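You operate a simulated robot arm through the tools that you are given. There is no shell and no other tool.

Carry out the task below with a simulated two-armed robot. There is one attempt and no reset: what you move stays moved.

TASK
Pick up the blue card from the top of the trough rack with one hand, pass it to the other hand and put it on the lower shelf of the check bench. Put the green roller from the out table on the kit bench. The order is free. Set down upright: green roller.

Only the result counts: the job must be done as asked and must still hold three seconds after the hand-in. Knocking over, shifting, dropping, spilling or breaking anything else fails it.

THE ROBOT
Two 7-joint arms with two-finger grippers on one trunk, on a base that moves. Base frame: it is fixed to the floor where the robot stands at the start and does not move with it; the origin is under the middle of the robot, x ahead of it, y to its left, z up. Readings come in m, rad, newtons and seconds.
The left shoulder is at the start at [0.078, 0.151, 0.913], the right one opposite. With the tool pointing down near the work surface each hand reaches from about 0.1 to 0.76 m from the robot's upright axis, wherever it stands, measured 20 degrees to its own side. Places, roughly: blue card [0.25, 3, 0.75]; green roller [-5.5, 14.5, 0.75]; kit bench [-4.3, 12.9, 0.8]; lower shelf of the check bench [-1.4, 6.7, 0.4]. Payload 2.54 kg a hand.
The TCP of each hand is the grasp point between the finger pads, 0.03 m short of the fingertips. In the tool frame z runs along the fingers and y along their closing line. The gripper opens to 0.116 m; its body begins 0.095 m behind the TCP.
Orientation is that of the tool frame in the base frame, as [roll, pitch, yaw] about the fixed x, y, z axes, in that order (R = Rz(yaw) Ry(pitch) Rx(roll)). With the fingers straight down and closing along the base's y, the tool's x points along the base's -x, its y along +y and its z along -z.

THE INTERFACE
- The arms move only by the tool move_arm. It takes "left_motion", "right_motion" or both (then of equal length, played together; a hand with none holds still); each is a list of rows, each a list of 7 numbers: the turn, a rotation vector about the tool's x, y, z in units of 60 degrees (1.0 is 60 degrees), then the shift along the tool's x, y, z in units of 100 mm (1.0 is 100 mm), then the closure, from 0 (fully open) to 1 (shut). In form: [[ax, ay, az, dx, dy, dz, fingers], ...]. A call has 1 to 20 rows; each row is the pose to reach, as a shift and turn from the pose commanded when the call began, along the tool's axes at that moment. A call with a number of a shift or a turn outside -1 to 1 is refused whole. A row lasts 0.2 s, in which the tool goes at most 0.05 m and 0.15 rad; a call with a longer step from one row to the next is refused whole, and so is a gripper value outside its range. A pose out of reach is approached as far as the arm can. The call stops where the force on the tool passes 40 N (or 10 N more than at its start, if that is more) or the arm is blocked; 0.2 s more then pass. The fingers move at their own pace (about 0.072 m/s each) and stop on an object; they squeeze with about 22 N. The grip force told is the motor's: it shows also when the fingers shut on nothing. Time passes only in rows, and 0.2 s behind the last, so rows that repeat a pose let the fingers close. It gives the time, the measured TCP pose, the force on the tool (base axes), the opening and the grip force at its end, in the units of the frame above (readings bear some noise), with the torque about the TCP (base axes, N m) and any sound that the robot's microphone picked up, and new pictures: "show" is both (left out), scene, wrist or none (wrist: the cameras of the hands that moved).
- Cameras (640 x 400 px; columns grow to the right, rows downward): "scene" is now at [0.1595, 0.0014, 1.077]; the picture's right is [0.01, -1.00, 0.00], its down [-0.12, -0.00, -0.99] and it looks along [0.99, 0.01, -0.12] (base axes); focal length 222 px, centre (320, 200). "left" rides on the left gripper at [0.069, 0.015, -0.122] in its tool frame; the picture's right is [-0.21, 0.98, 0.00], its down [-0.83, -0.18, -0.53] and it looks along [-0.52, -0.11, 0.85] (tool axes); focal length 251 px, centre (320, 200). "right" rides on the right gripper at [0.069, -0.015, -0.122] in its tool frame; the picture's right is [0.21, 0.98, 0.00], its down [-0.83, 0.18, -0.53] and it looks along [-0.52, 0.12, 0.84] (tool axes); focal length 251 px, centre (320, 200). There is no depth. A picture from a camera that has moved, and an enlarged one, comes with that camera's place and axes in the base frame and with its lens.
- move_column(by): slides the trunk up (or, below 0, down) by that many m; the arms and the scene camera ride with it, the base frame stays. It gives what a move gives, with no picture.
- roll_base(legs): drives the robot by 1 to 6 legs, each [ahead, left, turn to the left] in m, m and rad, along the robot's own axes; the way and the turn of a leg run together, so that a leg with both is an arc; at most 1.5 m and 3.142 rad a leg. The arms and the cameras ride along, it lands a little off, and it stops where it bumps. It gives what a move gives, and a new picture of the scene camera.
- aim_head(pan, tilt): turns the head with the scene camera to pan (to the left, within 1.396 rad either way) and tilt (down, from -0.506 to 1.204), counted from straight ahead of the robot. It gives what a move gives, and a new picture of the scene camera.
- close_up(camera, box): a new picture of the part [left, top, right, bottom] of that camera's present view, enlarged. No time passes.
- hand_in(): hands the job in; it is judged then, once.

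Places have to be worked out from the pictures, the camera data and where the tool is seen. Open the grippers and draw the arms clear of the work before you hand the job in, unless the task says otherwise.

The tools are called after "Request:" as name(argument=value, ...) on one line, values as JSON. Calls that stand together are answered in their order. move_arm: Moves the arms, as the interface text tells. Its arguments: {"type":"object","properties":{"left_motion":{"type":"array","items":{"type":"array","items":{"type":"number"}}},"right_motion":{"type":"array","items":{"type":"array","items":{"type":"number"}}},"show":{"type":"string","enum":["both","scene","wrist","none"]}},"required":[]} The other tools are called the same way: move_column (by) moves the trunk up or down; roll_base (legs) drives the base; aim_head (pan, tilt) turns the head that bears the scene camera; close_up (camera, box) takes an enlarged picture of a part of a camera's view; hand_in () hands the job in.

At the start:

```text
clock: 0.0
left_position: [0.3792, 0.148, 1.0761]
left_orientation: [3.141, -0.001, -3.141]
left_contact_force: [0.1, 0.1, 0.5]
left_moment: [0.0, -0.01, 0.02]
left_width: 0.116
left_finger_force: 0.0
right_position: [0.3668, -0.1789, 1.0434]
right_orientation: [-3.141, -0.001, 3.139]
right_contact_force: [-0.3, 0.8, -0.5]
right_moment: [0.03, -0.03, 0.0]
right_width: 0.116
right_finger_force: 0.0
trunk travel left (down, up): [-0.15, 0.139]
robot x, y, heading: [0.0016, 0.0005, -0.002]
head pan, tilt (commanded): [0.01, 0.122]
```

scene: 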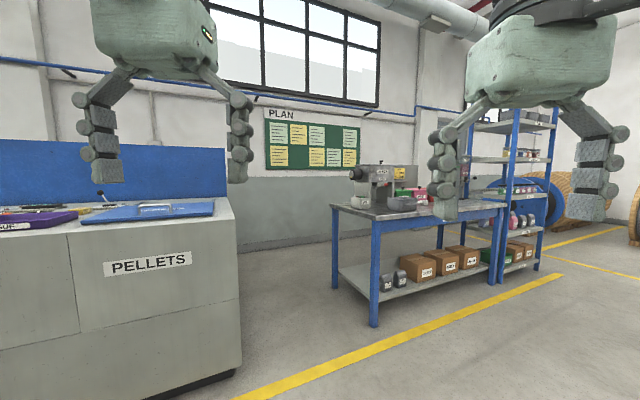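
right: 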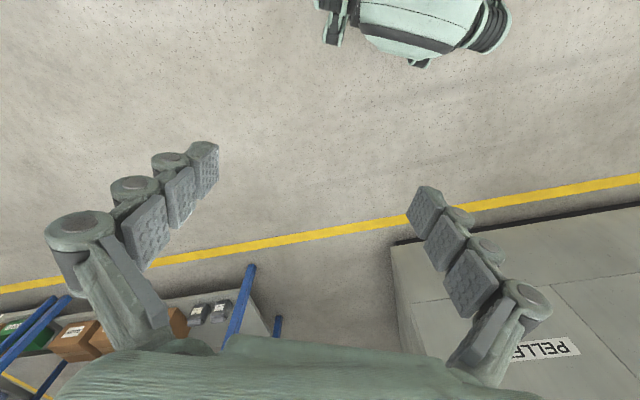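
left: 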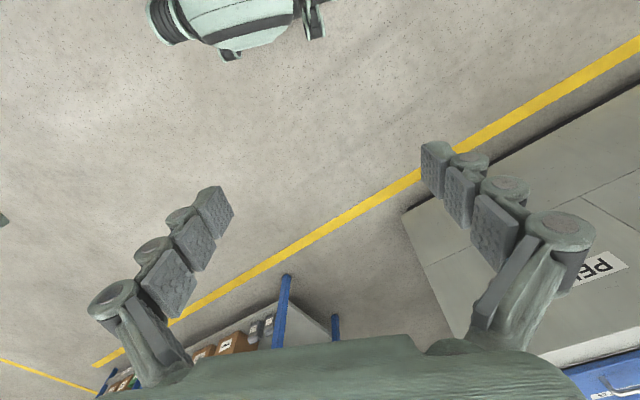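

The scene shows a pellets cabinet to the left and a bench ahead. I will turn the head to the left to look toward the trough rack at about [0.25, 3].

Request:
aim_head(pan=1.39, tilt=0.15)

```text
clock: 1.5
left_position: [0.3799, 0.1472, 1.0757]
left_orientation: [-3.141, 0.0, 3.141]
left_contact_force: [0.6, -0.3, 0.6]
left_moment: [0.01, -0.03, -0.03]
left_width: 0.1157
left_finger_force: 0.0
right_position: [0.3664, -0.1797, 1.0437]
right_orientation: [3.141, 0.0, 3.139]
right_contact_force: [0.4, -0.5, 0.4]
right_moment: [0.03, -0.02, -0.03]
right_width: 0.116
right_finger_force: 0.1
trunk travel left (down, up): [-0.15, 0.139]
robot x, y, heading: [0.0, -0.0009, -0.004]
head pan, tilt (commanded): [1.389, 0.15]
camera scene: at [0.0839, 0.0916, 1.0745], right [0.98, -0.18, 0.0], down [-0.03, -0.15, -0.99], along [0.18, 0.97, -0.15], focal length 222 px, centre (320, 200)
```

scene: 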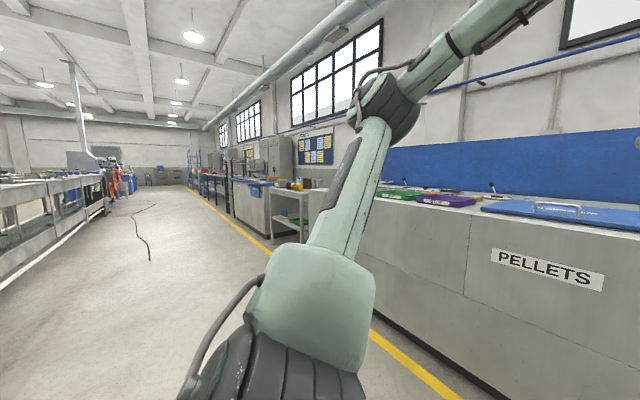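

The aisle and its yellow line run toward about 114° in the base frame, with the benches along the wall to the right. I will turn 0.42 rad left to face the wall and strafe left along the aisle toward the trough rack.

Request:
roll_base(legs=[[0, 0, 0.42], [0, 1.3, 0]])

Request:
aim_head(pan=0.8, tilt=0.25)

```text
clock: 15.6
left_position: [-0.2272, 1.4877, 1.0758]
left_orientation: [-3.142, 0.001, -2.749]
left_contact_force: [1.3, 0.3, 0.7]
left_moment: [-0.01, -0.01, -0.01]
left_width: 0.116
left_finger_force: 0.0
right_position: [-0.1146, 1.1811, 1.0435]
right_orientation: [-3.14, 0.0, -2.753]
right_contact_force: [-0.4, -0.7, -0.1]
right_moment: [-0.01, 0.01, 0.04]
right_width: 0.116
right_finger_force: 0.1
trunk travel left (down, up): [-0.15, 0.139]
robot x, y, heading: [-0.5206, 1.2076, 0.39]
head pan, tilt (commanded): [1.389, 0.15]
camera scene: at [-0.4791, 1.3228, 1.0745], right [0.98, 0.21, 0.0], down [0.03, -0.15, -0.99], along [-0.21, 0.97, -0.15], focal length 222 px, centre (320, 200)
```

scene: 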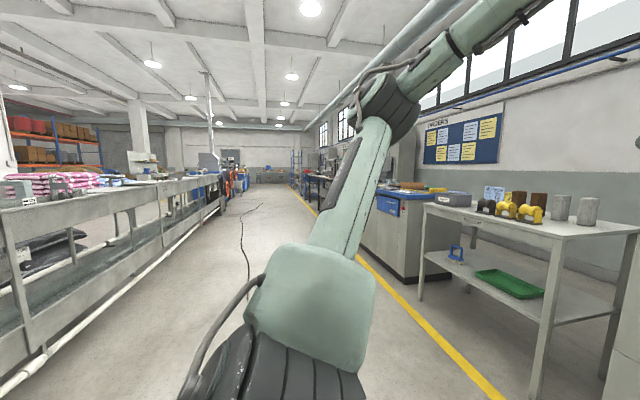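

```text
clock: 16.6
left_position: [-0.229, 1.4873, 1.0769]
left_orientation: [3.141, 0.001, -2.749]
left_contact_force: [0.4, -0.1, 0.6]
left_moment: [-0.01, 0.0, 0.02]
left_width: 0.1161
left_finger_force: 0.1
right_position: [-0.1145, 1.1796, 1.0446]
right_orientation: [3.14, -0.001, -2.751]
right_contact_force: [0.4, 0.5, 0.5]
right_moment: [0.01, -0.02, -0.02]
right_width: 0.1159
right_finger_force: 0.0
trunk travel left (down, up): [-0.15, 0.139]
robot x, y, heading: [-0.5216, 1.2049, 0.391]
head pan, tilt (commanded): [0.799, 0.25]
camera scene: at [-0.4252, 1.3188, 1.0652], right [0.93, -0.37, 0.0], down [-0.09, -0.23, -0.97], along [0.36, 0.9, -0.25], focal length 222 px, centre (320, 200)
```

scene: 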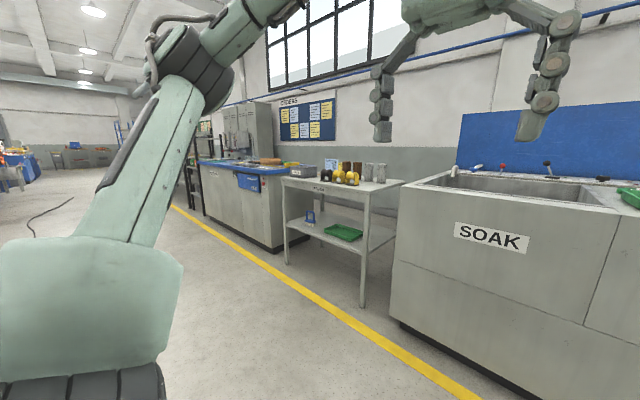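

A two-shelf rack stands at roughly [0.3, 2.8], which matches the card's stated place. I'll enlarge it.

Request:
close_up(camera="scene", box=[180, 120, 420, 270])

```text
2.67 times, centred on (300, 195) of scene
camera zoom: at [-0.4252, 1.3188, 1.0652], right [0.93, -0.37, 0.0], down [-0.09, -0.23, -0.97], along [0.36, 0.9, -0.25], focal length 592 px, centre (373, 213)
```

zoom: 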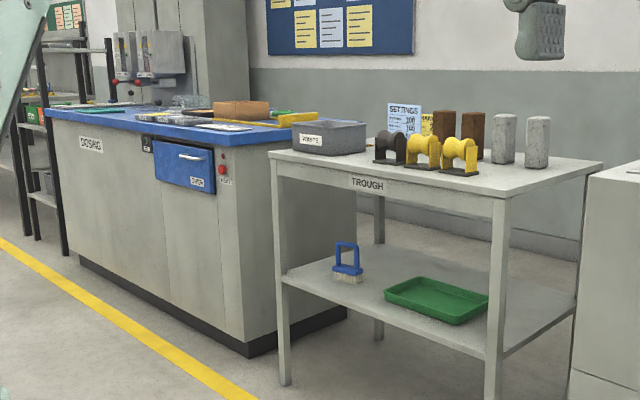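

The card marked "SETTINGS" (light blue) stands at the back of the TROUGH rack, next to a yellow one. I'll strafe further left to get in front of it.

Request:
roll_base(legs=[[0, 0, 0.05], [0, 1.3, 0]])

Request:
aim_head(pan=0.0, tilt=0.35)

```text
clock: 29.5
left_position: [-0.7652, 2.6574, 1.0759]
left_orientation: [-3.141, 0.0, -2.726]
left_contact_force: [-0.3, -0.1, -0.5]
left_moment: [0.01, 0.03, -0.01]
left_width: 0.1161
left_finger_force: 0.0
right_position: [-0.6449, 2.3531, 1.0425]
right_orientation: [3.141, 0.001, -2.728]
right_contact_force: [-0.8, -0.6, 0.1]
right_moment: [0.01, 0.04, -0.01]
right_width: 0.1158
right_finger_force: 0.0
trunk travel left (down, up): [-0.15, 0.139]
robot x, y, heading: [-1.0517, 2.3689, 0.414]
head pan, tilt (commanded): [0.799, 0.25]
camera scene: at [-0.9583, 2.4836, 1.0652], right [0.94, -0.35, 0.0], down [-0.09, -0.23, -0.97], along [0.34, 0.91, -0.25], focal length 222 px, centre (320, 200)
```

scene: 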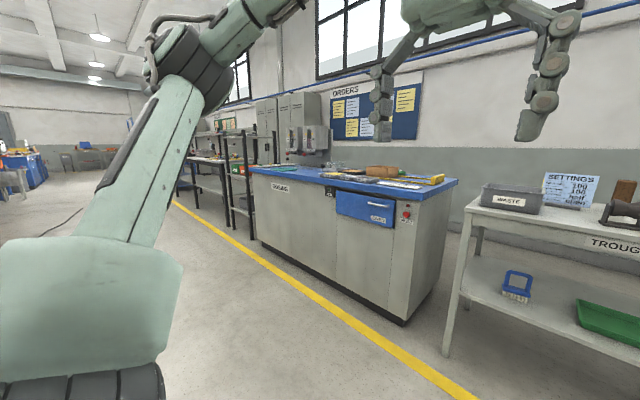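

```text
clock: 30.7
left_position: [-0.7643, 2.6564, 1.0769]
left_orientation: [3.141, -0.001, -2.727]
left_contact_force: [0.7, 0.0, 0.4]
left_moment: [0.0, -0.02, 0.02]
left_width: 0.1161
left_finger_force: 0.1
right_position: [-0.6453, 2.3538, 1.0439]
right_orientation: [3.141, 0.0, -2.73]
right_contact_force: [0.1, 0.5, -0.6]
right_moment: [-0.02, -0.02, -0.01]
right_width: 0.116
right_finger_force: 0.1
trunk travel left (down, up): [-0.15, 0.139]
robot x, y, heading: [-1.054, 2.3678, 0.415]
head pan, tilt (commanded): [0.0, 0.351]
camera scene: at [-0.9058, 2.4336, 1.0558], right [0.4, -0.91, 0.0], down [-0.31, -0.14, -0.94], along [0.86, 0.38, -0.34], focal length 222 px, centre (320, 200)
```

scene: 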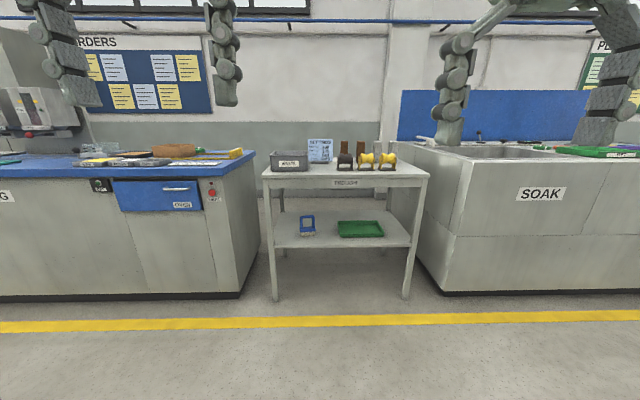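

I'm square in front of the trough rack. I'll enlarge the top to see how the card sits.

Request:
close_up(camera="scene", box=[250, 120, 442, 240])

```text
3.33 times, centred on (346, 180) of scene
camera zoom: at [-0.9058, 2.4336, 1.0558], right [0.4, -0.91, 0.0], down [-0.31, -0.14, -0.94], along [0.86, 0.38, -0.34], focal length 740 px, centre (233, 267)
```

zoom: 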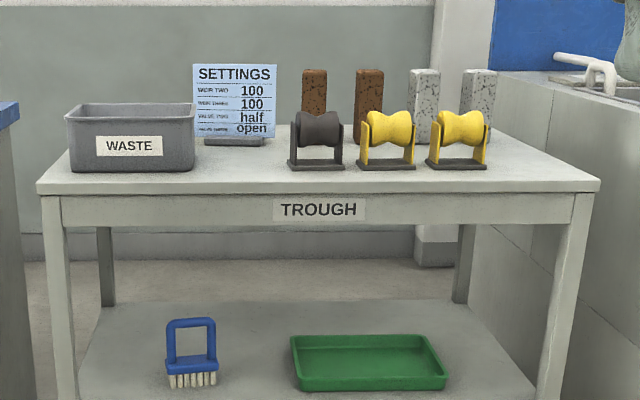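

The card is clipped upright in a small grey foot behind the WASTE bin, about [0.34, 2.98], with its top edge near z≈0.94. I'll look down to judge the base's footprint before approaching.

Request:
aim_head(pan=0.0, tilt=1.2)

```text
clock: 31.8
left_position: [-0.7649, 2.6572, 1.076]
left_orientation: [3.141, 0.0, -2.725]
left_contact_force: [-0.2, 0.3, 0.7]
left_moment: [0.01, -0.01, -0.01]
left_width: 0.1161
left_finger_force: 0.0
right_position: [-0.6448, 2.3521, 1.0437]
right_orientation: [-3.139, -0.001, -2.728]
right_contact_force: [0.3, 0.3, 0.0]
right_moment: [-0.03, 0.0, 0.03]
right_width: 0.1161
right_finger_force: 0.1
trunk travel left (down, up): [-0.15, 0.139]
robot x, y, heading: [-1.0539, 2.3697, 0.413]
head pan, tilt (commanded): [0.0, 1.201]
camera scene: at [-0.9397, 2.4186, 0.9884], right [0.4, -0.92, 0.0], down [-0.85, -0.38, -0.36], along [0.33, 0.15, -0.93], focal length 222 px, centre (320, 200)
```

scene: 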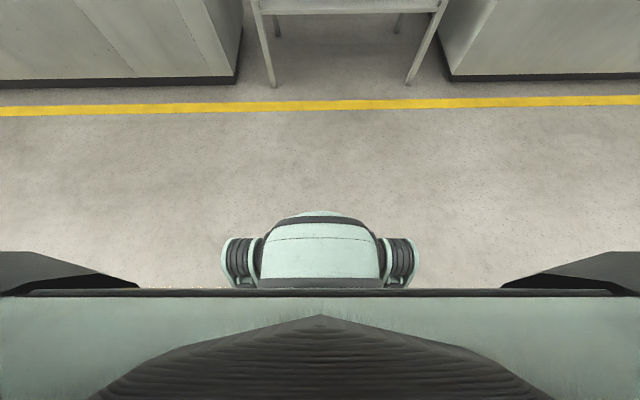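

The base front appears to reach only about 0.29 m ahead of the axis, and the rack's front edge is about 1.19 m ahead with the card at about 1.52 m. I'll drive 0.7 m ahead with a small turn to square up, then look again.

Request:
roll_base(legs=[[0.7, 0.0, 0.02]])

Request:
aim_head(pan=0.0, tilt=0.6)

```text
clock: 35.7
left_position: [-0.1295, 2.9546, 1.0755]
left_orientation: [-3.142, 0.0, -2.704]
left_contact_force: [0.7, 0.2, 0.4]
left_moment: [-0.01, 0.01, 0.0]
left_width: 0.116
left_finger_force: 0.0
right_position: [-0.0013, 2.6533, 1.0429]
right_orientation: [-3.141, 0.001, -2.707]
right_contact_force: [0.3, -0.5, -0.1]
right_moment: [-0.03, -0.01, 0.03]
right_width: 0.1158
right_finger_force: 0.1
trunk travel left (down, up): [-0.15, 0.139]
robot x, y, heading: [-0.4096, 2.6624, 0.438]
head pan, tilt (commanded): [0.0, 1.201]
camera scene: at [-0.2981, 2.7125, 0.9883], right [0.42, -0.91, 0.0], down [-0.84, -0.39, -0.36], along [0.33, 0.15, -0.93], focal length 222 px, centre (320, 200)
```

scene: 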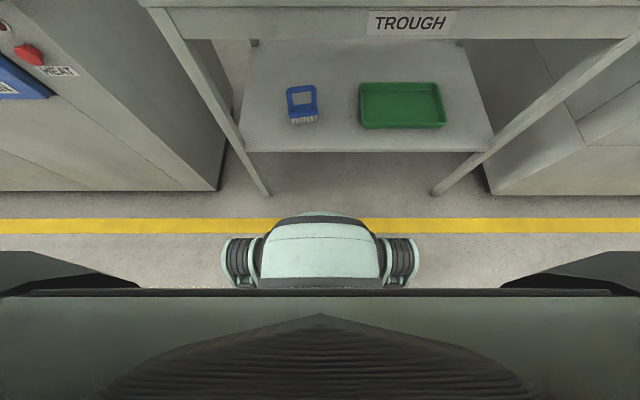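

```text
clock: 36.7
left_position: [-0.1288, 2.954, 1.0762]
left_orientation: [3.141, 0.0, -2.707]
left_contact_force: [0.0, 0.1, 0.8]
left_moment: [-0.01, 0.04, -0.01]
left_width: 0.1161
left_finger_force: 0.1
right_position: [-0.0014, 2.6523, 1.0418]
right_orientation: [3.141, -0.001, -2.708]
right_contact_force: [-0.3, -0.2, 0.9]
right_moment: [0.02, -0.02, -0.02]
right_width: 0.1158
right_finger_force: 0.1
trunk travel left (down, up): [-0.15, 0.139]
robot x, y, heading: [-0.4102, 2.6613, 0.438]
head pan, tilt (commanded): [0.0, 0.6]
camera scene: at [-0.2688, 2.7262, 1.0329], right [0.42, -0.91, 0.0], down [-0.51, -0.24, -0.82], along [0.75, 0.35, -0.57], focal length 222 px, centre (320, 200)
```

scene: 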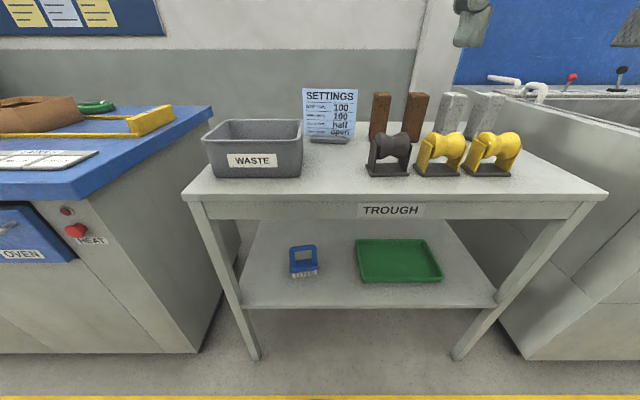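

The rack's front edge is now about 0.53 m ahead and the card about 0.84 m ahead, nearly centred. I'll move 0.14 m ahead and 0.12 m left so the right hand can grasp the card from above.

Request:
roll_base(legs=[[0.14, 0.12, 0.0]])

Request:
close_up(camera="scene", box=[240, 50, 480, 200])

```text
clock: 38.5
left_position: [-0.051, 3.1223, 1.0756]
left_orientation: [-3.141, 0.0, -2.701]
left_contact_force: [-0.1, 0.1, -0.4]
left_moment: [-0.02, 0.0, 0.02]
left_width: 0.1161
left_finger_force: 0.1
right_position: [0.0761, 2.82, 1.0431]
right_orientation: [-3.141, 0.0, -2.705]
right_contact_force: [0.1, 0.3, 0.2]
right_moment: [-0.01, 0.03, -0.02]
right_width: 0.1164
right_finger_force: 0.0
trunk travel left (down, up): [-0.15, 0.139]
robot x, y, heading: [-0.33, 2.8263, 0.439]
head pan, tilt (commanded): [0.0, 0.6]
camera scene: at [-0.1922, 2.8936, 1.0329], right [0.42, -0.91, 0.0], down [-0.51, -0.24, -0.82], along [0.75, 0.35, -0.57], focal length 222 px, centre (320, 200)
```

scene: 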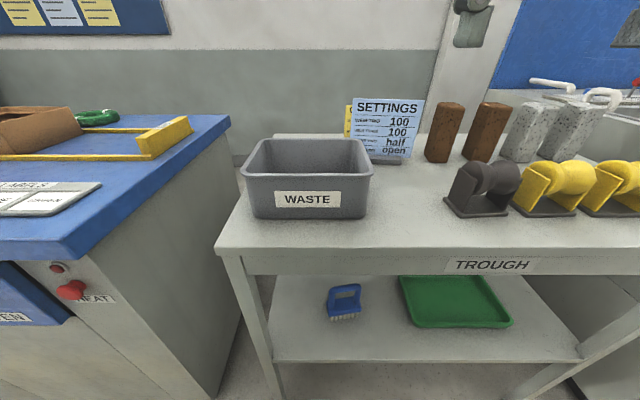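

```text
2.67 times, centred on (360, 125) of scene
camera zoom: at [-0.1922, 2.8936, 1.0329], right [0.42, -0.91, 0.0], down [-0.51, -0.24, -0.82], along [0.75, 0.35, -0.57], focal length 592 px, centre (213, 400)
```

zoom: 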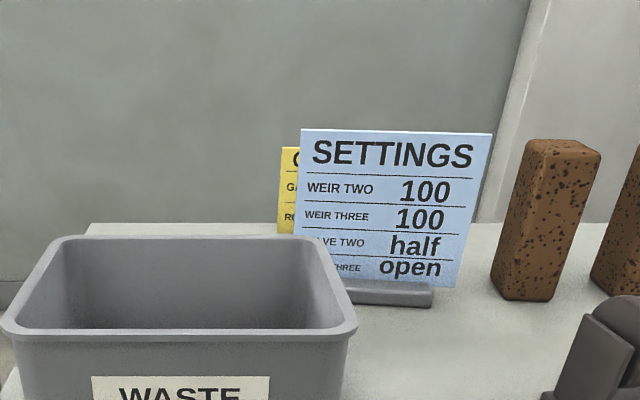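

The blue card stands at roughly F≈0.68 m, 0.15 m right of the robot's axis, with a yellow card close behind it. I'll move the right hand forward and slightly up so its wrist camera shows the gap from above.

Request:
move_arm(right_motion=[[0, 0, 0, -0.4, 0, -0.2, 0], [0, 0, 0, -0.8, 0, -0.4, 0], [0, 0, 0, -1.0, 0, -0.6, 0]], show="both")

```text
clock: 39.3
left_position: [-0.0526, 3.1221, 1.0758]
left_orientation: [3.141, 0.003, -2.702]
left_contact_force: [-0.2, -1.2, 0.0]
left_moment: [0.02, 0.01, -0.01]
left_width: 0.1159
left_finger_force: 0.1
right_position: [0.1614, 2.8536, 1.0925]
right_orientation: [3.14, 0.003, -2.705]
right_contact_force: [0.5, -0.6, -0.5]
right_moment: [0.02, -0.01, -0.03]
right_width: 0.1159
right_finger_force: 0.1
right hand out of reach, approached as far as the arm can: row 3
trunk travel left (down, up): [-0.15, 0.139]
robot x, y, heading: [-0.331, 2.8228, 0.442]
head pan, tilt (commanded): [0.0, 0.6]
camera scene: at [-0.1926, 2.8931, 1.0331], right [0.42, -0.91, 0.0], down [-0.51, -0.24, -0.83], along [0.75, 0.35, -0.56], focal length 222 px, centre (320, 200)
camera right: at [0.1066, 2.8099, 1.2154], right [-0.61, 0.79, 0.0], down [0.67, 0.51, 0.54], along [0.43, 0.33, -0.84], focal length 251 px, centre (320, 200)
```

scene: 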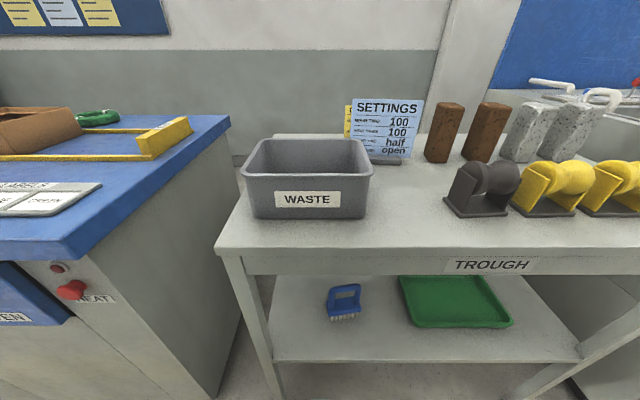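
right: 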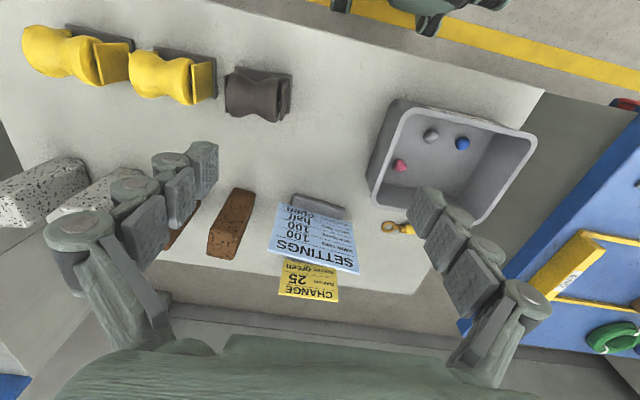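

The wrist view agrees with the scene view: the blue card's top edge runs from (F 0.69, L −0.07) to (F 0.67, L −0.22) at z≈0.94, and the yellow card is about 0.13 m behind. The arm is short of reach up here, so I raise the trunk first.

Request:
move_column(by=0.13)

```text
clock: 40.9
left_position: [-0.0515, 3.1226, 1.2056]
left_orientation: [-3.14, -0.001, -2.704]
left_contact_force: [0.0, -0.3, -0.6]
left_moment: [-0.02, 0.03, 0.03]
left_width: 0.1162
left_finger_force: 0.1
right_position: [0.1625, 2.8544, 1.2232]
right_orientation: [3.141, 0.002, -2.705]
right_contact_force: [0.7, -0.6, 0.0]
right_moment: [0.01, -0.01, 0.0]
right_width: 0.1161
right_finger_force: 0.0
trunk travel left (down, up): [-0.28, 0.009]
robot x, y, heading: [-0.3321, 2.8224, 0.44]
head pan, tilt (commanded): [0.0, 0.6]
```

Trunk is up. Now I yaw the right hand about its own axis in steps (first 56°) while lowering it a bit.

Request:
move_arm(right_motion=[[0, 0, -0.14, 0, 0, 0.1, 0], [0, 0, -0.28, 0, 0, 0.25, 0], [0, 0, -0.42, 0, 0, 0.4, 0], [0, 0, -0.56, 0, 0, 0.55, 0], [0, 0, -0.7, 0, 0, 0.7, 0], [0, 0, -0.84, 0, 0, 0.8, 0], [0, 0, -0.94, 0, 0, 0.9, 0]], show="wrist")

```text
clock: 42.5
left_position: [-0.0525, 3.1224, 1.2063]
left_orientation: [3.14, -0.001, -2.703]
left_contact_force: [0.1, 0.3, -0.5]
left_moment: [0.03, 0.02, 0.03]
left_width: 0.1162
left_finger_force: 0.1
right_position: [0.1623, 2.8538, 1.1338]
right_orientation: [-3.141, 0.003, -1.721]
right_contact_force: [-0.6, -0.8, 0.0]
right_moment: [0.02, 0.01, 0.02]
right_width: 0.116
right_finger_force: 0.1
trunk travel left (down, up): [-0.28, 0.009]
robot x, y, heading: [-0.3339, 2.827, 0.436]
head pan, tilt (commanded): [0.0, 0.6]
camera right: at [0.1685, 2.7828, 1.2556], right [-1.0, -0.07, 0.0], down [-0.06, 0.84, 0.54], along [-0.04, 0.54, -0.84], focal length 251 px, centre (320, 200)
```

right: 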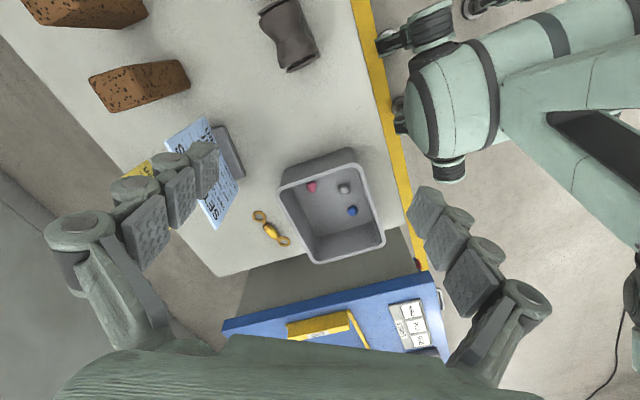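

The yaw is proceeding well. I'll finish the rotation (to align the closing line with the card's normal) while moving halfway toward the card and down to z≈1.05.

Request:
move_arm(right_motion=[[0, 0, -0.11, -0.16, -0.22, 0.2, 0], [0, 0, -0.22, -0.33, -0.44, 0.4, 0], [0, 0, -0.33, -0.49, -0.66, 0.6, 0], [0, 0, -0.433, -0.65, -0.87, 0.8, 0]], show="both")

```text
clock: 43.5
left_position: [-0.0513, 3.1236, 1.2065]
left_orientation: [-3.141, 0.0, -2.704]
left_contact_force: [-0.3, 0.2, 0.3]
left_moment: [-0.01, 0.03, -0.02]
left_width: 0.1157
left_finger_force: 0.1
right_position: [0.2591, 2.9061, 1.053]
right_orientation: [-3.138, 0.004, -1.266]
right_contact_force: [-0.4, -0.9, -1.0]
right_moment: [-0.04, 0.0, -0.03]
right_width: 0.116
right_finger_force: 0.1
trunk travel left (down, up): [-0.28, 0.009]
robot x, y, heading: [-0.3371, 2.8268, 0.437]
head pan, tilt (commanded): [0.0, 0.6]
camera scene: at [-0.1916, 2.8937, 1.1628], right [0.42, -0.91, 0.0], down [-0.51, -0.24, -0.82], along [0.75, 0.35, -0.57], focal length 222 px, centre (320, 200)
camera right: at [0.2951, 2.8441, 1.1744], right [-0.87, -0.5, 0.0], down [-0.42, 0.73, 0.54], along [-0.27, 0.47, -0.84], focal length 251 px, centre (320, 200)
```

scene: 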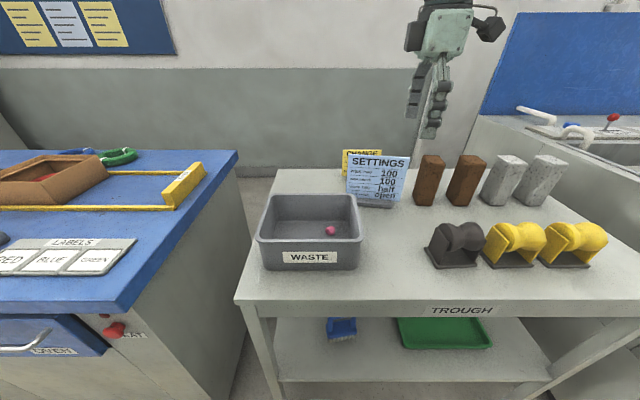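
right: 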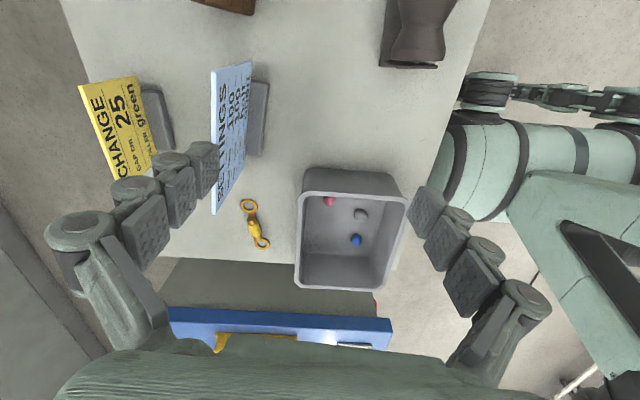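

Both cameras agree on the blue card's top edge: (0.366, 2.910) to (0.322, 3.052), z≈0.94. I'll move the right hand over it at z≈1.00 so the fingertips still clear the card.

Request:
move_arm(right_motion=[[0, 0, 0, -0.07, -0.33, 0.15, 0], [0, 0, 0, -0.14, -0.66, 0.3, 0], [0, 0, 0, -0.21, -1.0, 0.45, 0], [0, 0, 0, -0.21, -1.0, 0.45, 0]], show="both")

```text
clock: 44.5
left_position: [-0.0529, 3.1215, 1.2064]
left_orientation: [-3.141, 0.0, -2.704]
left_contact_force: [-0.9, 0.1, 0.0]
left_moment: [0.02, -0.03, 0.01]
left_width: 0.1157
left_finger_force: 0.0
right_position: [0.3209, 2.9157, 0.9981]
right_orientation: [-3.139, 0.003, -1.268]
right_contact_force: [1.3, -0.7, 0.2]
right_moment: [0.0, -0.03, 0.02]
right_width: 0.1162
right_finger_force: 0.1
right hand out of reach, approached as far as the arm can: row 1, 2, 3, 4
trunk travel left (down, up): [-0.28, 0.009]
robot x, y, heading: [-0.3322, 2.8253, 0.44]
head pan, tilt (commanded): [0.0, 0.6]
camera scene: at [-0.1926, 2.8934, 1.163], right [0.42, -0.91, 0.0], down [-0.51, -0.24, -0.83], along [0.75, 0.35, -0.56], focal length 222 px, centre (320, 200)
camera right: at [0.3568, 2.8525, 1.1201], right [-0.87, -0.5, 0.0], down [-0.42, 0.73, 0.54], along [-0.26, 0.47, -0.84], focal length 251 px, centre (320, 200)
```

scene: 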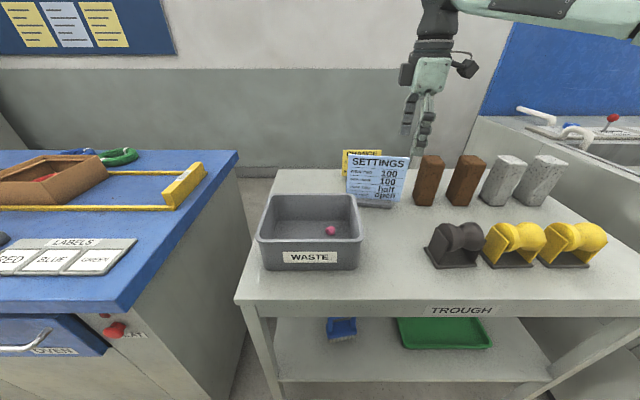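
right: 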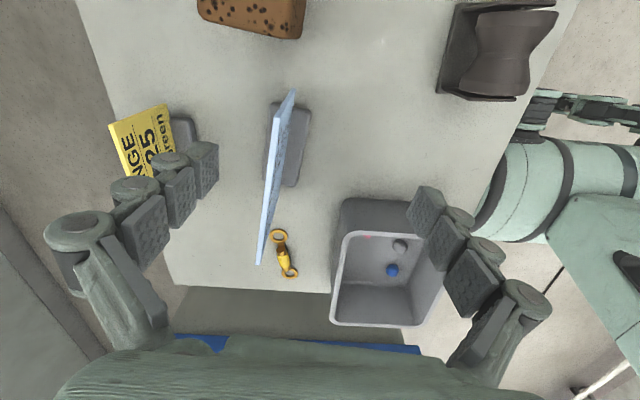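

The arm ran out of reach about 5 cm short of the card (the card top line passes left of the point under the TCP). I'll nudge the base 0.044 m ahead and 0.022 m left, which carries the hand over the card with the fingertips about 3 cm above it.

Request:
roll_base(legs=[[0.044, 0.0225, 0.0]])

Request:
close_up(camera="right", box=[0, 0, 640, 400])

```text
clock: 45.4
left_position: [-0.0208, 3.1618, 1.2051]
left_orientation: [-3.141, -0.001, -2.703]
left_contact_force: [0.3, 0.5, -0.4]
left_moment: [-0.04, 0.02, 0.05]
left_width: 0.1159
left_finger_force: 0.1
right_position: [0.3513, 2.9547, 0.9984]
right_orientation: [-3.141, 0.003, -1.269]
right_contact_force: [0.8, 0.4, 0.3]
right_moment: [-0.08, 0.01, -0.04]
right_width: 0.116
right_finger_force: 0.1
trunk travel left (down, up): [-0.28, 0.009]
robot x, y, heading: [-0.3016, 2.8656, 0.437]
head pan, tilt (commanded): [0.0, 0.6]
camera scene: at [-0.1616, 2.9324, 1.1628], right [0.42, -0.91, 0.0], down [-0.51, -0.24, -0.82], along [0.75, 0.35, -0.57], focal length 222 px, centre (320, 200)
```

scene: 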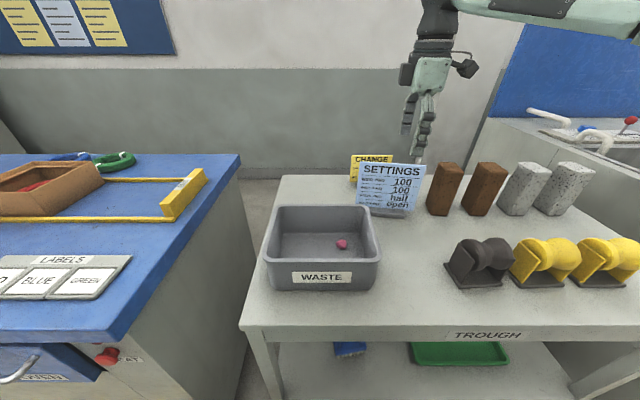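

```text
1.00 times, centred on (320, 200) of right (not enlarged: the box is as wide or as high as the picture)
camera zoom: at [0.3876, 2.8912, 1.1195], right [-0.87, -0.5, 0.0], down [-0.42, 0.73, 0.54], along [-0.26, 0.47, -0.84], focal length 251 px, centre (320, 200)
```

zoom: 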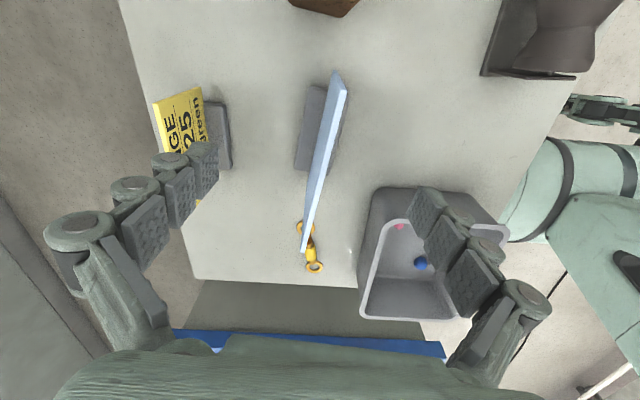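

The card now runs almost exactly under the grasp point (offset about 3 mm), parallel with the pads. I'll make a tiny correction first to confirm the commanded pose matches the measured one before going down.

Request:
move_arm(right_motion=[[0, 0, 0, 0, 0.03, 0, 0], [0, 0, 0, 0, 0.03, 0, 0]], show="none")

```text
clock: 46.0
left_position: [-0.0225, 3.1603, 1.2067]
left_orientation: [3.141, -0.001, -2.703]
left_contact_force: [-0.4, 0.6, 0.9]
left_moment: [0.0, 0.02, 0.02]
left_width: 0.1159
left_finger_force: 0.0
right_position: [0.3489, 2.9524, 0.9986]
right_orientation: [-3.137, 0.004, -1.269]
right_contact_force: [0.8, -0.6, -0.1]
right_moment: [0.01, 0.0, 0.0]
right_width: 0.1161
right_finger_force: 0.0
trunk travel left (down, up): [-0.28, 0.009]
robot x, y, heading: [-0.3031, 2.8682, 0.438]
head pan, tilt (commanded): [0.0, 0.6]
```

The pose is consistent. Now I lower the open hand straight down around the top of the card to z≈0.915.

Request:
move_arm(right_motion=[[0, 0, 0, 0, 0, 0.2, 0], [0, 0, 0, 0, 0, 0.4, 0], [0, 0, 0, 0, 0, 0.6, 0], [0, 0, 0, 0, 0, 0.8, 0], [0, 0, 0, 0, 0, 0.83, 0]], show="both")

```text
clock: 47.2
left_position: [-0.0233, 3.1595, 1.2061]
left_orientation: [-3.14, 0.0, -2.705]
left_contact_force: [-1.1, 0.1, -0.1]
left_moment: [0.01, 0.0, 0.01]
left_width: 0.1159
left_finger_force: 0.2
right_position: [0.3472, 2.9524, 0.9146]
right_orientation: [-3.138, 0.004, -1.269]
right_contact_force: [0.8, -0.2, -0.5]
right_moment: [-0.01, -0.01, 0.04]
right_width: 0.1162
right_finger_force: 0.0
trunk travel left (down, up): [-0.28, 0.009]
robot x, y, heading: [-0.3049, 2.8655, 0.435]
head pan, tilt (commanded): [0.0, 0.6]
camera scene: at [-0.1622, 2.9317, 1.163], right [0.42, -0.91, 0.0], down [-0.51, -0.24, -0.83], along [0.75, 0.35, -0.56], focal length 222 px, centre (320, 200)
camera right: at [0.383, 2.8899, 1.0367], right [-0.87, -0.5, 0.0], down [-0.42, 0.73, 0.54], along [-0.26, 0.47, -0.84], focal length 251 px, centre (320, 200)
```

scene: 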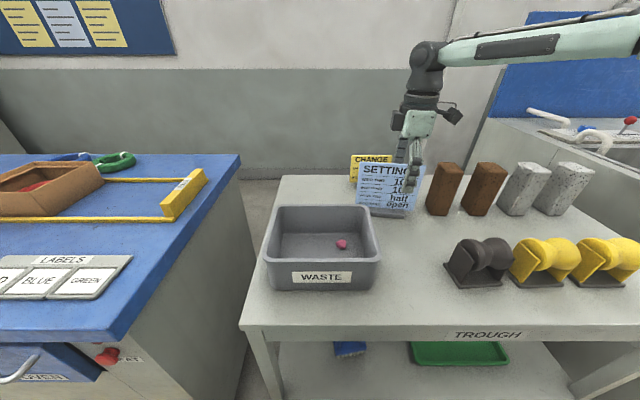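
right: 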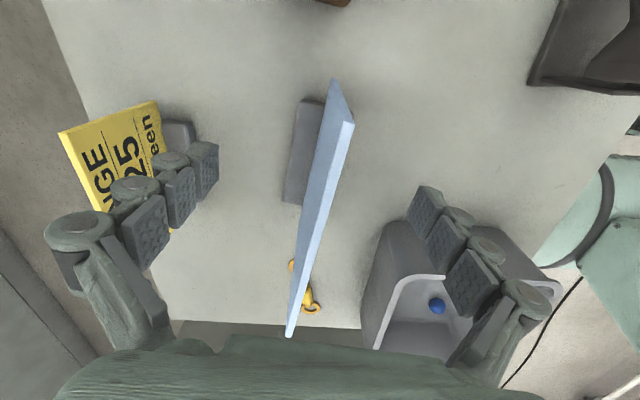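

The card sits squarely between the open fingers, centred. I close the right gripper.

Request:
move_arm(right_motion=[[0, 0, 0, 0, 0, 0, 0.5], [0, 0, 0, 0, 0, 0, 1], [0, 0, 0, 0, 0, 0, 1], [0, 0, 0, 0, 0, 0, 1], [0, 0, 0, 0, 0, 0, 1], [0, 0, 0, 0, 0, 0, 1], [0, 0, 0, 0, 0, 0, 1]], show="both")

```text
clock: 48.8
left_position: [-0.0226, 3.161, 1.2068]
left_orientation: [3.141, 0.0, -2.704]
left_contact_force: [-0.6, 1.1, 0.7]
left_moment: [-0.01, 0.08, -0.01]
left_width: 0.1159
left_finger_force: 0.1
right_position: [0.3463, 2.9516, 0.9146]
right_orientation: [-3.139, 0.005, -1.269]
right_contact_force: [0.3, -0.7, 0.2]
right_moment: [0.01, 0.02, -0.02]
right_width: 0.0059
right_finger_force: 22.2
trunk travel left (down, up): [-0.28, 0.009]
robot x, y, heading: [-0.3056, 2.8642, 0.437]
head pan, tilt (commanded): [0.0, 0.6]
camera scene: at [-0.1621, 2.9317, 1.163], right [0.42, -0.91, 0.0], down [-0.51, -0.24, -0.83], along [0.75, 0.35, -0.56], focal length 222 px, centre (320, 200)
camera right: at [0.383, 2.8901, 1.0369], right [-0.87, -0.5, 0.0], down [-0.42, 0.73, 0.54], along [-0.26, 0.47, -0.84], focal length 251 px, centre (320, 200)
```

scene: 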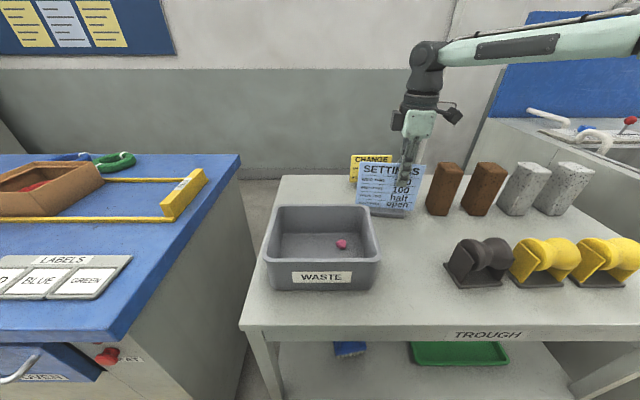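
right: 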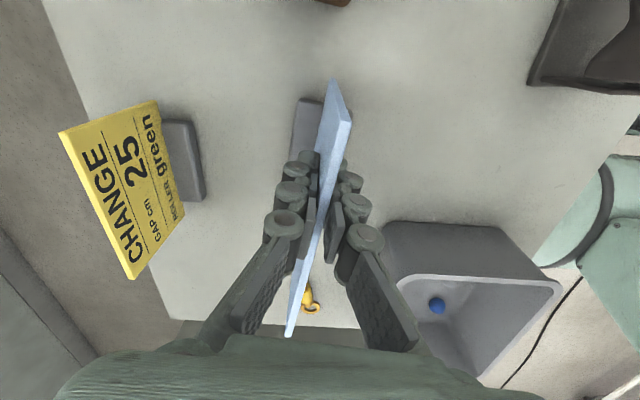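

The card is gripped (width 5.9 mm, 22 N). I lift it straight up slowly 0.09 m and check whether the foot stays behind.

Request:
move_arm(right_motion=[[0, 0, 0, 0, 0, -0.1, 1], [0, 0, 0, 0, 0, -0.2, 1], [0, 0, 0, 0, 0, -0.35, 1], [0, 0, 0, 0, 0, -0.5, 1], [0, 0, 0, 0, 0, -0.65, 1], [0, 0, 0, 0, 0, -0.8, 1]], show="both")

```text
clock: 50.2
left_position: [-0.0224, 3.1602, 1.2059]
left_orientation: [3.14, 0.001, -2.704]
left_contact_force: [1.0, -0.3, 0.5]
left_moment: [0.02, -0.02, -0.01]
left_width: 0.116
left_finger_force: 0.0
right_position: [0.3486, 2.952, 0.9953]
right_orientation: [-3.137, 0.004, -1.267]
right_contact_force: [-0.6, -0.1, -0.7]
right_moment: [-0.03, 0.0, -0.01]
right_width: 0.0061
right_finger_force: 22.3
trunk travel left (down, up): [-0.28, 0.009]
robot x, y, heading: [-0.3047, 2.8626, 0.44]
head pan, tilt (commanded): [0.0, 0.6]
camera scene: at [-0.1621, 2.9317, 1.163], right [0.42, -0.91, 0.0], down [-0.51, -0.24, -0.83], along [0.75, 0.35, -0.56], focal length 222 px, centre (320, 200)
camera right: at [0.3842, 2.8899, 1.117], right [-0.87, -0.5, 0.0], down [-0.42, 0.73, 0.54], along [-0.26, 0.47, -0.84], focal length 251 px, centre (320, 200)
```

scene: 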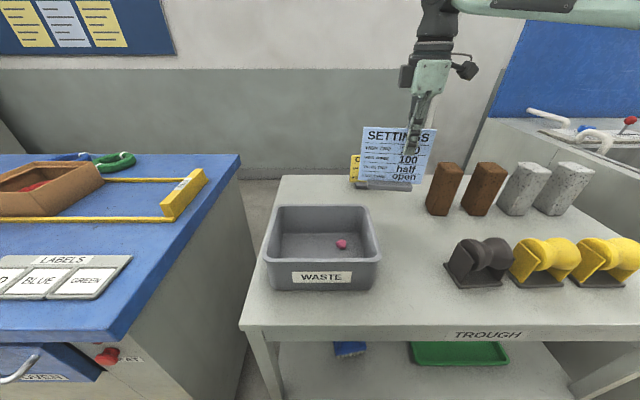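
right: 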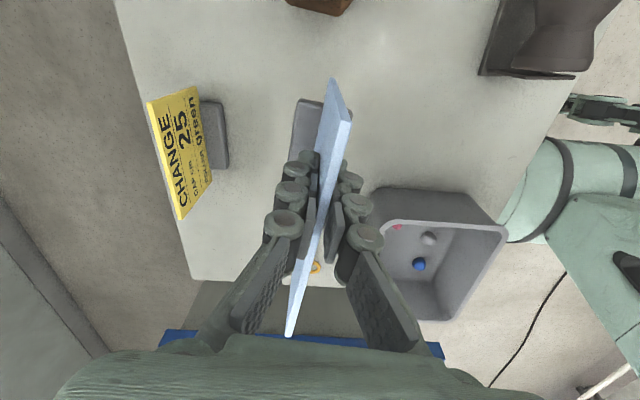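

The card came free; I'll verify the foot stayed on the rack.

Request:
close_up(camera="scene", box=[320, 100, 480, 200])

```text
4.00 times, centred on (400, 150) of scene
camera zoom: at [-0.1621, 2.9317, 1.163], right [0.42, -0.91, 0.0], down [-0.51, -0.24, -0.83], along [0.75, 0.35, -0.56], focal length 888 px, centre (0, 400)
```

zoom: 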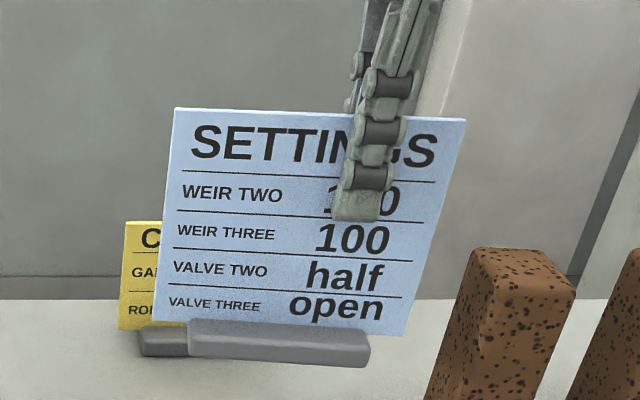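

In this view the grey foot has risen together with the card, so the foot is part of the card – it can be stood up again on the shelf. I raise it further while drawing it slightly back toward the robot, clear of the bin.

Request:
move_arm(right_motion=[[0, 0, 0, 0, 0, -0.2, 1], [0, 0, 0, 0.02, 0.15, -0.4, 1], [0, 0, 0, 0.04, 0.3, -0.6, 1], [0, 0, 0, 0.07, 0.5, -0.75, 1], [0, 0, 0, 0.1, 0.7, -0.85, 1]], show="both")

```text
clock: 51.4
left_position: [-0.0215, 3.1596, 1.2064]
left_orientation: [-3.141, 0.002, -2.703]
left_contact_force: [0.2, -0.3, 0.4]
left_moment: [0.01, -0.01, 0.01]
left_width: 0.116
left_finger_force: 0.1
right_position: [0.2845, 2.9224, 1.0813]
right_orientation: [-3.138, 0.004, -1.269]
right_contact_force: [-0.4, 0.8, -1.1]
right_moment: [0.01, 0.02, 0.03]
right_width: 0.0061
right_finger_force: 22.4
trunk travel left (down, up): [-0.28, 0.009]
robot x, y, heading: [-0.3031, 2.865, 0.438]
head pan, tilt (commanded): [0.0, 0.6]
camera scene: at [-0.1625, 2.9316, 1.163], right [0.42, -0.91, 0.0], down [-0.51, -0.24, -0.83], along [0.75, 0.35, -0.56], focal length 222 px, centre (320, 200)
camera right: at [0.3194, 2.8601, 1.2033], right [-0.87, -0.5, 0.0], down [-0.42, 0.73, 0.54], along [-0.26, 0.47, -0.84], focal length 251 px, centre (320, 200)
```

scene: 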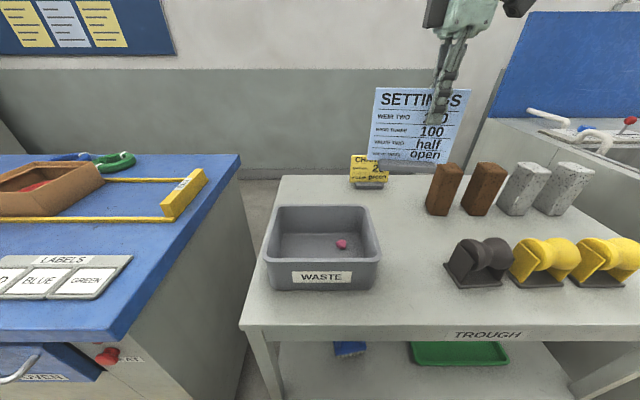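
right: 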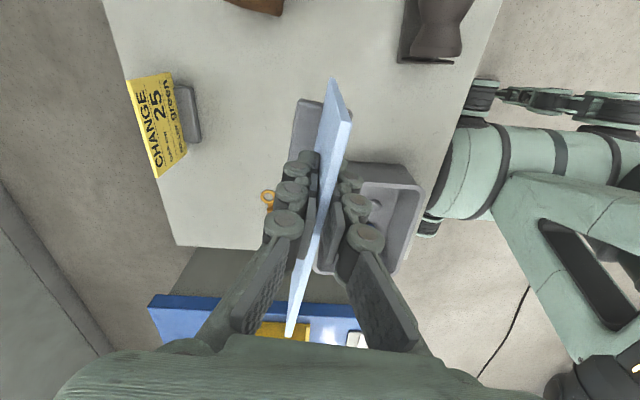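

The card with its foot is at TCP z≈1.08, foot bottom around 0.955, above the bin and spools. I back the base 0.5 m straight out into the aisle.

Request:
roll_base(legs=[[-0.5, 0.0, 0.0]])

```text
clock: 54.3
left_position: [-0.4665, 2.9498, 1.2059]
left_orientation: [-3.14, 0.001, -2.716]
left_contact_force: [-0.4, -0.1, -0.4]
left_moment: [-0.01, -0.04, 0.01]
left_width: 0.1157
left_finger_force: 0.0
right_position: [-0.1637, 2.7099, 1.0812]
right_orientation: [-3.138, 0.004, -1.278]
right_contact_force: [-0.2, -0.5, -0.4]
right_moment: [-0.02, -0.04, -0.02]
right_width: 0.0059
right_finger_force: 22.5
trunk travel left (down, up): [-0.28, 0.009]
robot x, y, heading: [-0.7535, 2.6573, 0.43]
head pan, tilt (commanded): [0.0, 0.6]
camera scene: at [-0.6101, 2.7234, 1.163], right [0.41, -0.91, 0.0], down [-0.51, -0.23, -0.83], along [0.75, 0.34, -0.56], focal length 222 px, centre (320, 200)
```

scene: 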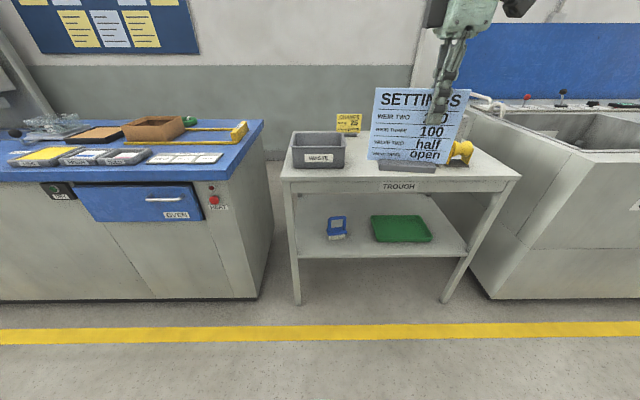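

I'm clear of the rack with the card and its foot held in the right hand. Next I look along the aisle to the left before strafing toward the check bench.

Request:
aim_head(pan=1.2, tilt=0.3)

```text
clock: 55.7
left_position: [-0.4674, 2.9503, 1.2065]
left_orientation: [3.14, 0.002, -2.717]
left_contact_force: [0.0, 0.0, 0.4]
left_moment: [0.01, 0.01, 0.0]
left_width: 0.116
left_finger_force: 0.1
right_position: [-0.1636, 2.7095, 1.0815]
right_orientation: [-3.138, 0.005, -1.281]
right_contact_force: [0.1, -0.3, -0.3]
right_moment: [0.0, 0.01, -0.02]
right_width: 0.0059
right_finger_force: 22.1
trunk travel left (down, up): [-0.28, 0.009]
robot x, y, heading: [-0.7507, 2.6578, 0.431]
head pan, tilt (commanded): [1.201, 0.3]
camera scene: at [-0.6954, 2.7802, 1.1904], right [1.0, 0.06, 0.0], down [0.02, -0.3, -0.96], along [-0.05, 0.95, -0.3], focal length 222 px, centre (320, 200)
```

scene: 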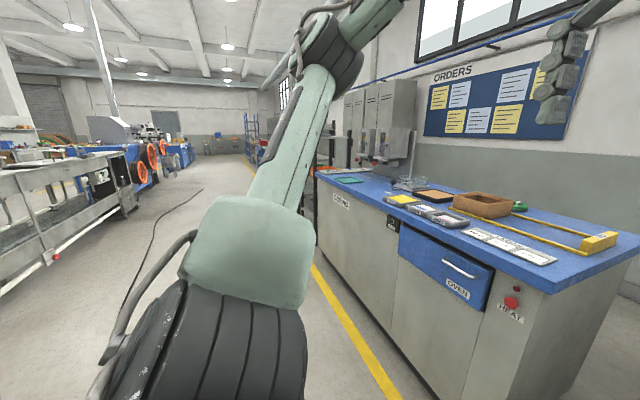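

The way is clear: the floor cable lies well to the left and the yellow line to the right. I strafe left 2.6 m along the aisle.

Request:
roll_base(legs=[[0, 1.3, 0.006], [0, 1.3, 0.0]])

Request:
aim_head(pan=0.6, tilt=0.3)

```text
clock: 80.9
left_position: [-1.5633, 5.3277, 1.2068]
left_orientation: [3.142, 0.001, -2.71]
left_contact_force: [-0.5, 0.1, 0.2]
left_moment: [0.01, 0.0, 0.02]
left_width: 0.1159
left_finger_force: 0.0
right_position: [-1.2578, 5.0893, 1.0807]
right_orientation: [-3.137, 0.004, -1.275]
right_contact_force: [-0.8, 0.5, -0.2]
right_moment: [-0.02, 0.01, 0.01]
right_width: 0.0062
right_finger_force: 22.2
trunk travel left (down, up): [-0.28, 0.009]
robot x, y, heading: [-1.8441, 5.0342, 0.43]
head pan, tilt (commanded): [1.201, 0.3]
camera scene: at [-1.7896, 5.1571, 1.1905], right [1.0, 0.06, 0.0], down [0.02, -0.3, -0.96], along [-0.06, 0.95, -0.3], focal length 222 px, centre (320, 200)
```

scene: 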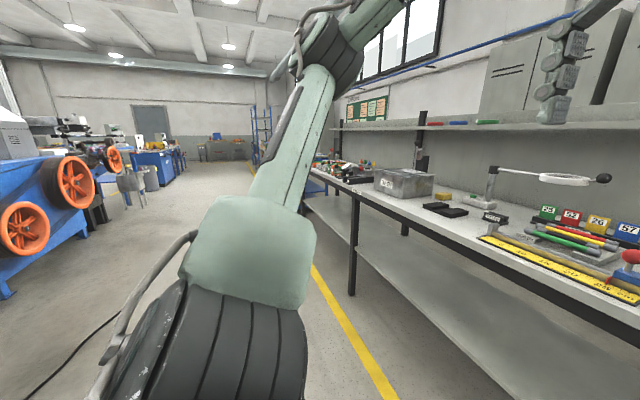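

```text
clock: 81.9
left_position: [-1.5621, 5.3288, 1.2069]
left_orientation: [3.141, 0.001, -2.711]
left_contact_force: [0.5, 0.5, -1.1]
left_moment: [-0.04, -0.02, -0.02]
left_width: 0.1162
left_finger_force: 0.0
right_position: [-1.2581, 5.0902, 1.0804]
right_orientation: [-3.139, 0.003, -1.275]
right_contact_force: [0.5, -0.3, -0.2]
right_moment: [-0.02, 0.01, 0.0]
right_width: 0.0057
right_finger_force: 22.1
trunk travel left (down, up): [-0.28, 0.009]
robot x, y, heading: [-1.8453, 5.0379, 0.428]
head pan, tilt (commanded): [0.6, 0.3]
camera scene: at [-1.736, 5.144, 1.1905], right [0.86, -0.51, 0.0], down [-0.15, -0.25, -0.96], along [0.49, 0.82, -0.3], focal length 222 px, centre (320, 200)
```

scene: 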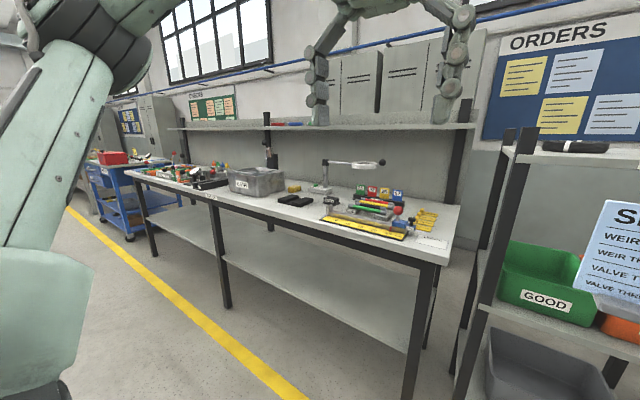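

A long bench with black legs and an empty lower shelf is ahead-left; I'll zoom in to read its label.

Request:
close_up(camera="scene", box=[120, 120, 320, 245])

Request:
close_up(camera="scene", box=[260, 150, 500, 300])

```text
3.20 times, centred on (220, 182) of scene
camera zoom: at [-1.736, 5.144, 1.1905], right [0.86, -0.51, 0.0], down [-0.15, -0.25, -0.96], along [0.49, 0.82, -0.3], focal length 710 px, centre (640, 256)
```

zoom: 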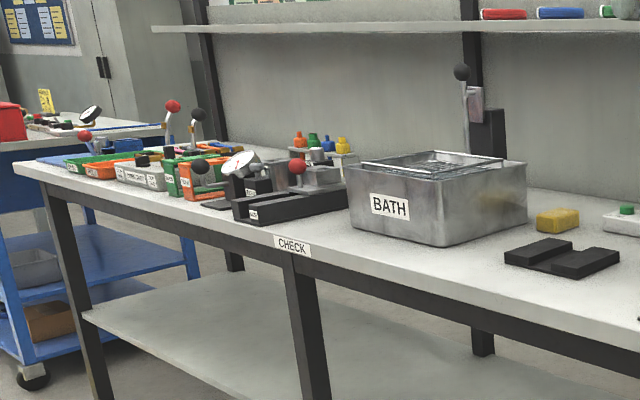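

```text
2.67 times, centred on (380, 225) of scene
camera zoom: at [-1.736, 5.144, 1.1905], right [0.86, -0.51, 0.0], down [-0.15, -0.25, -0.96], along [0.49, 0.82, -0.3], focal length 592 px, centre (160, 133)
```

zoom: 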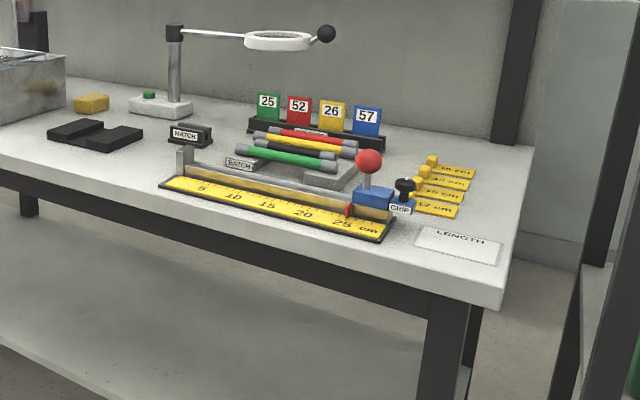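

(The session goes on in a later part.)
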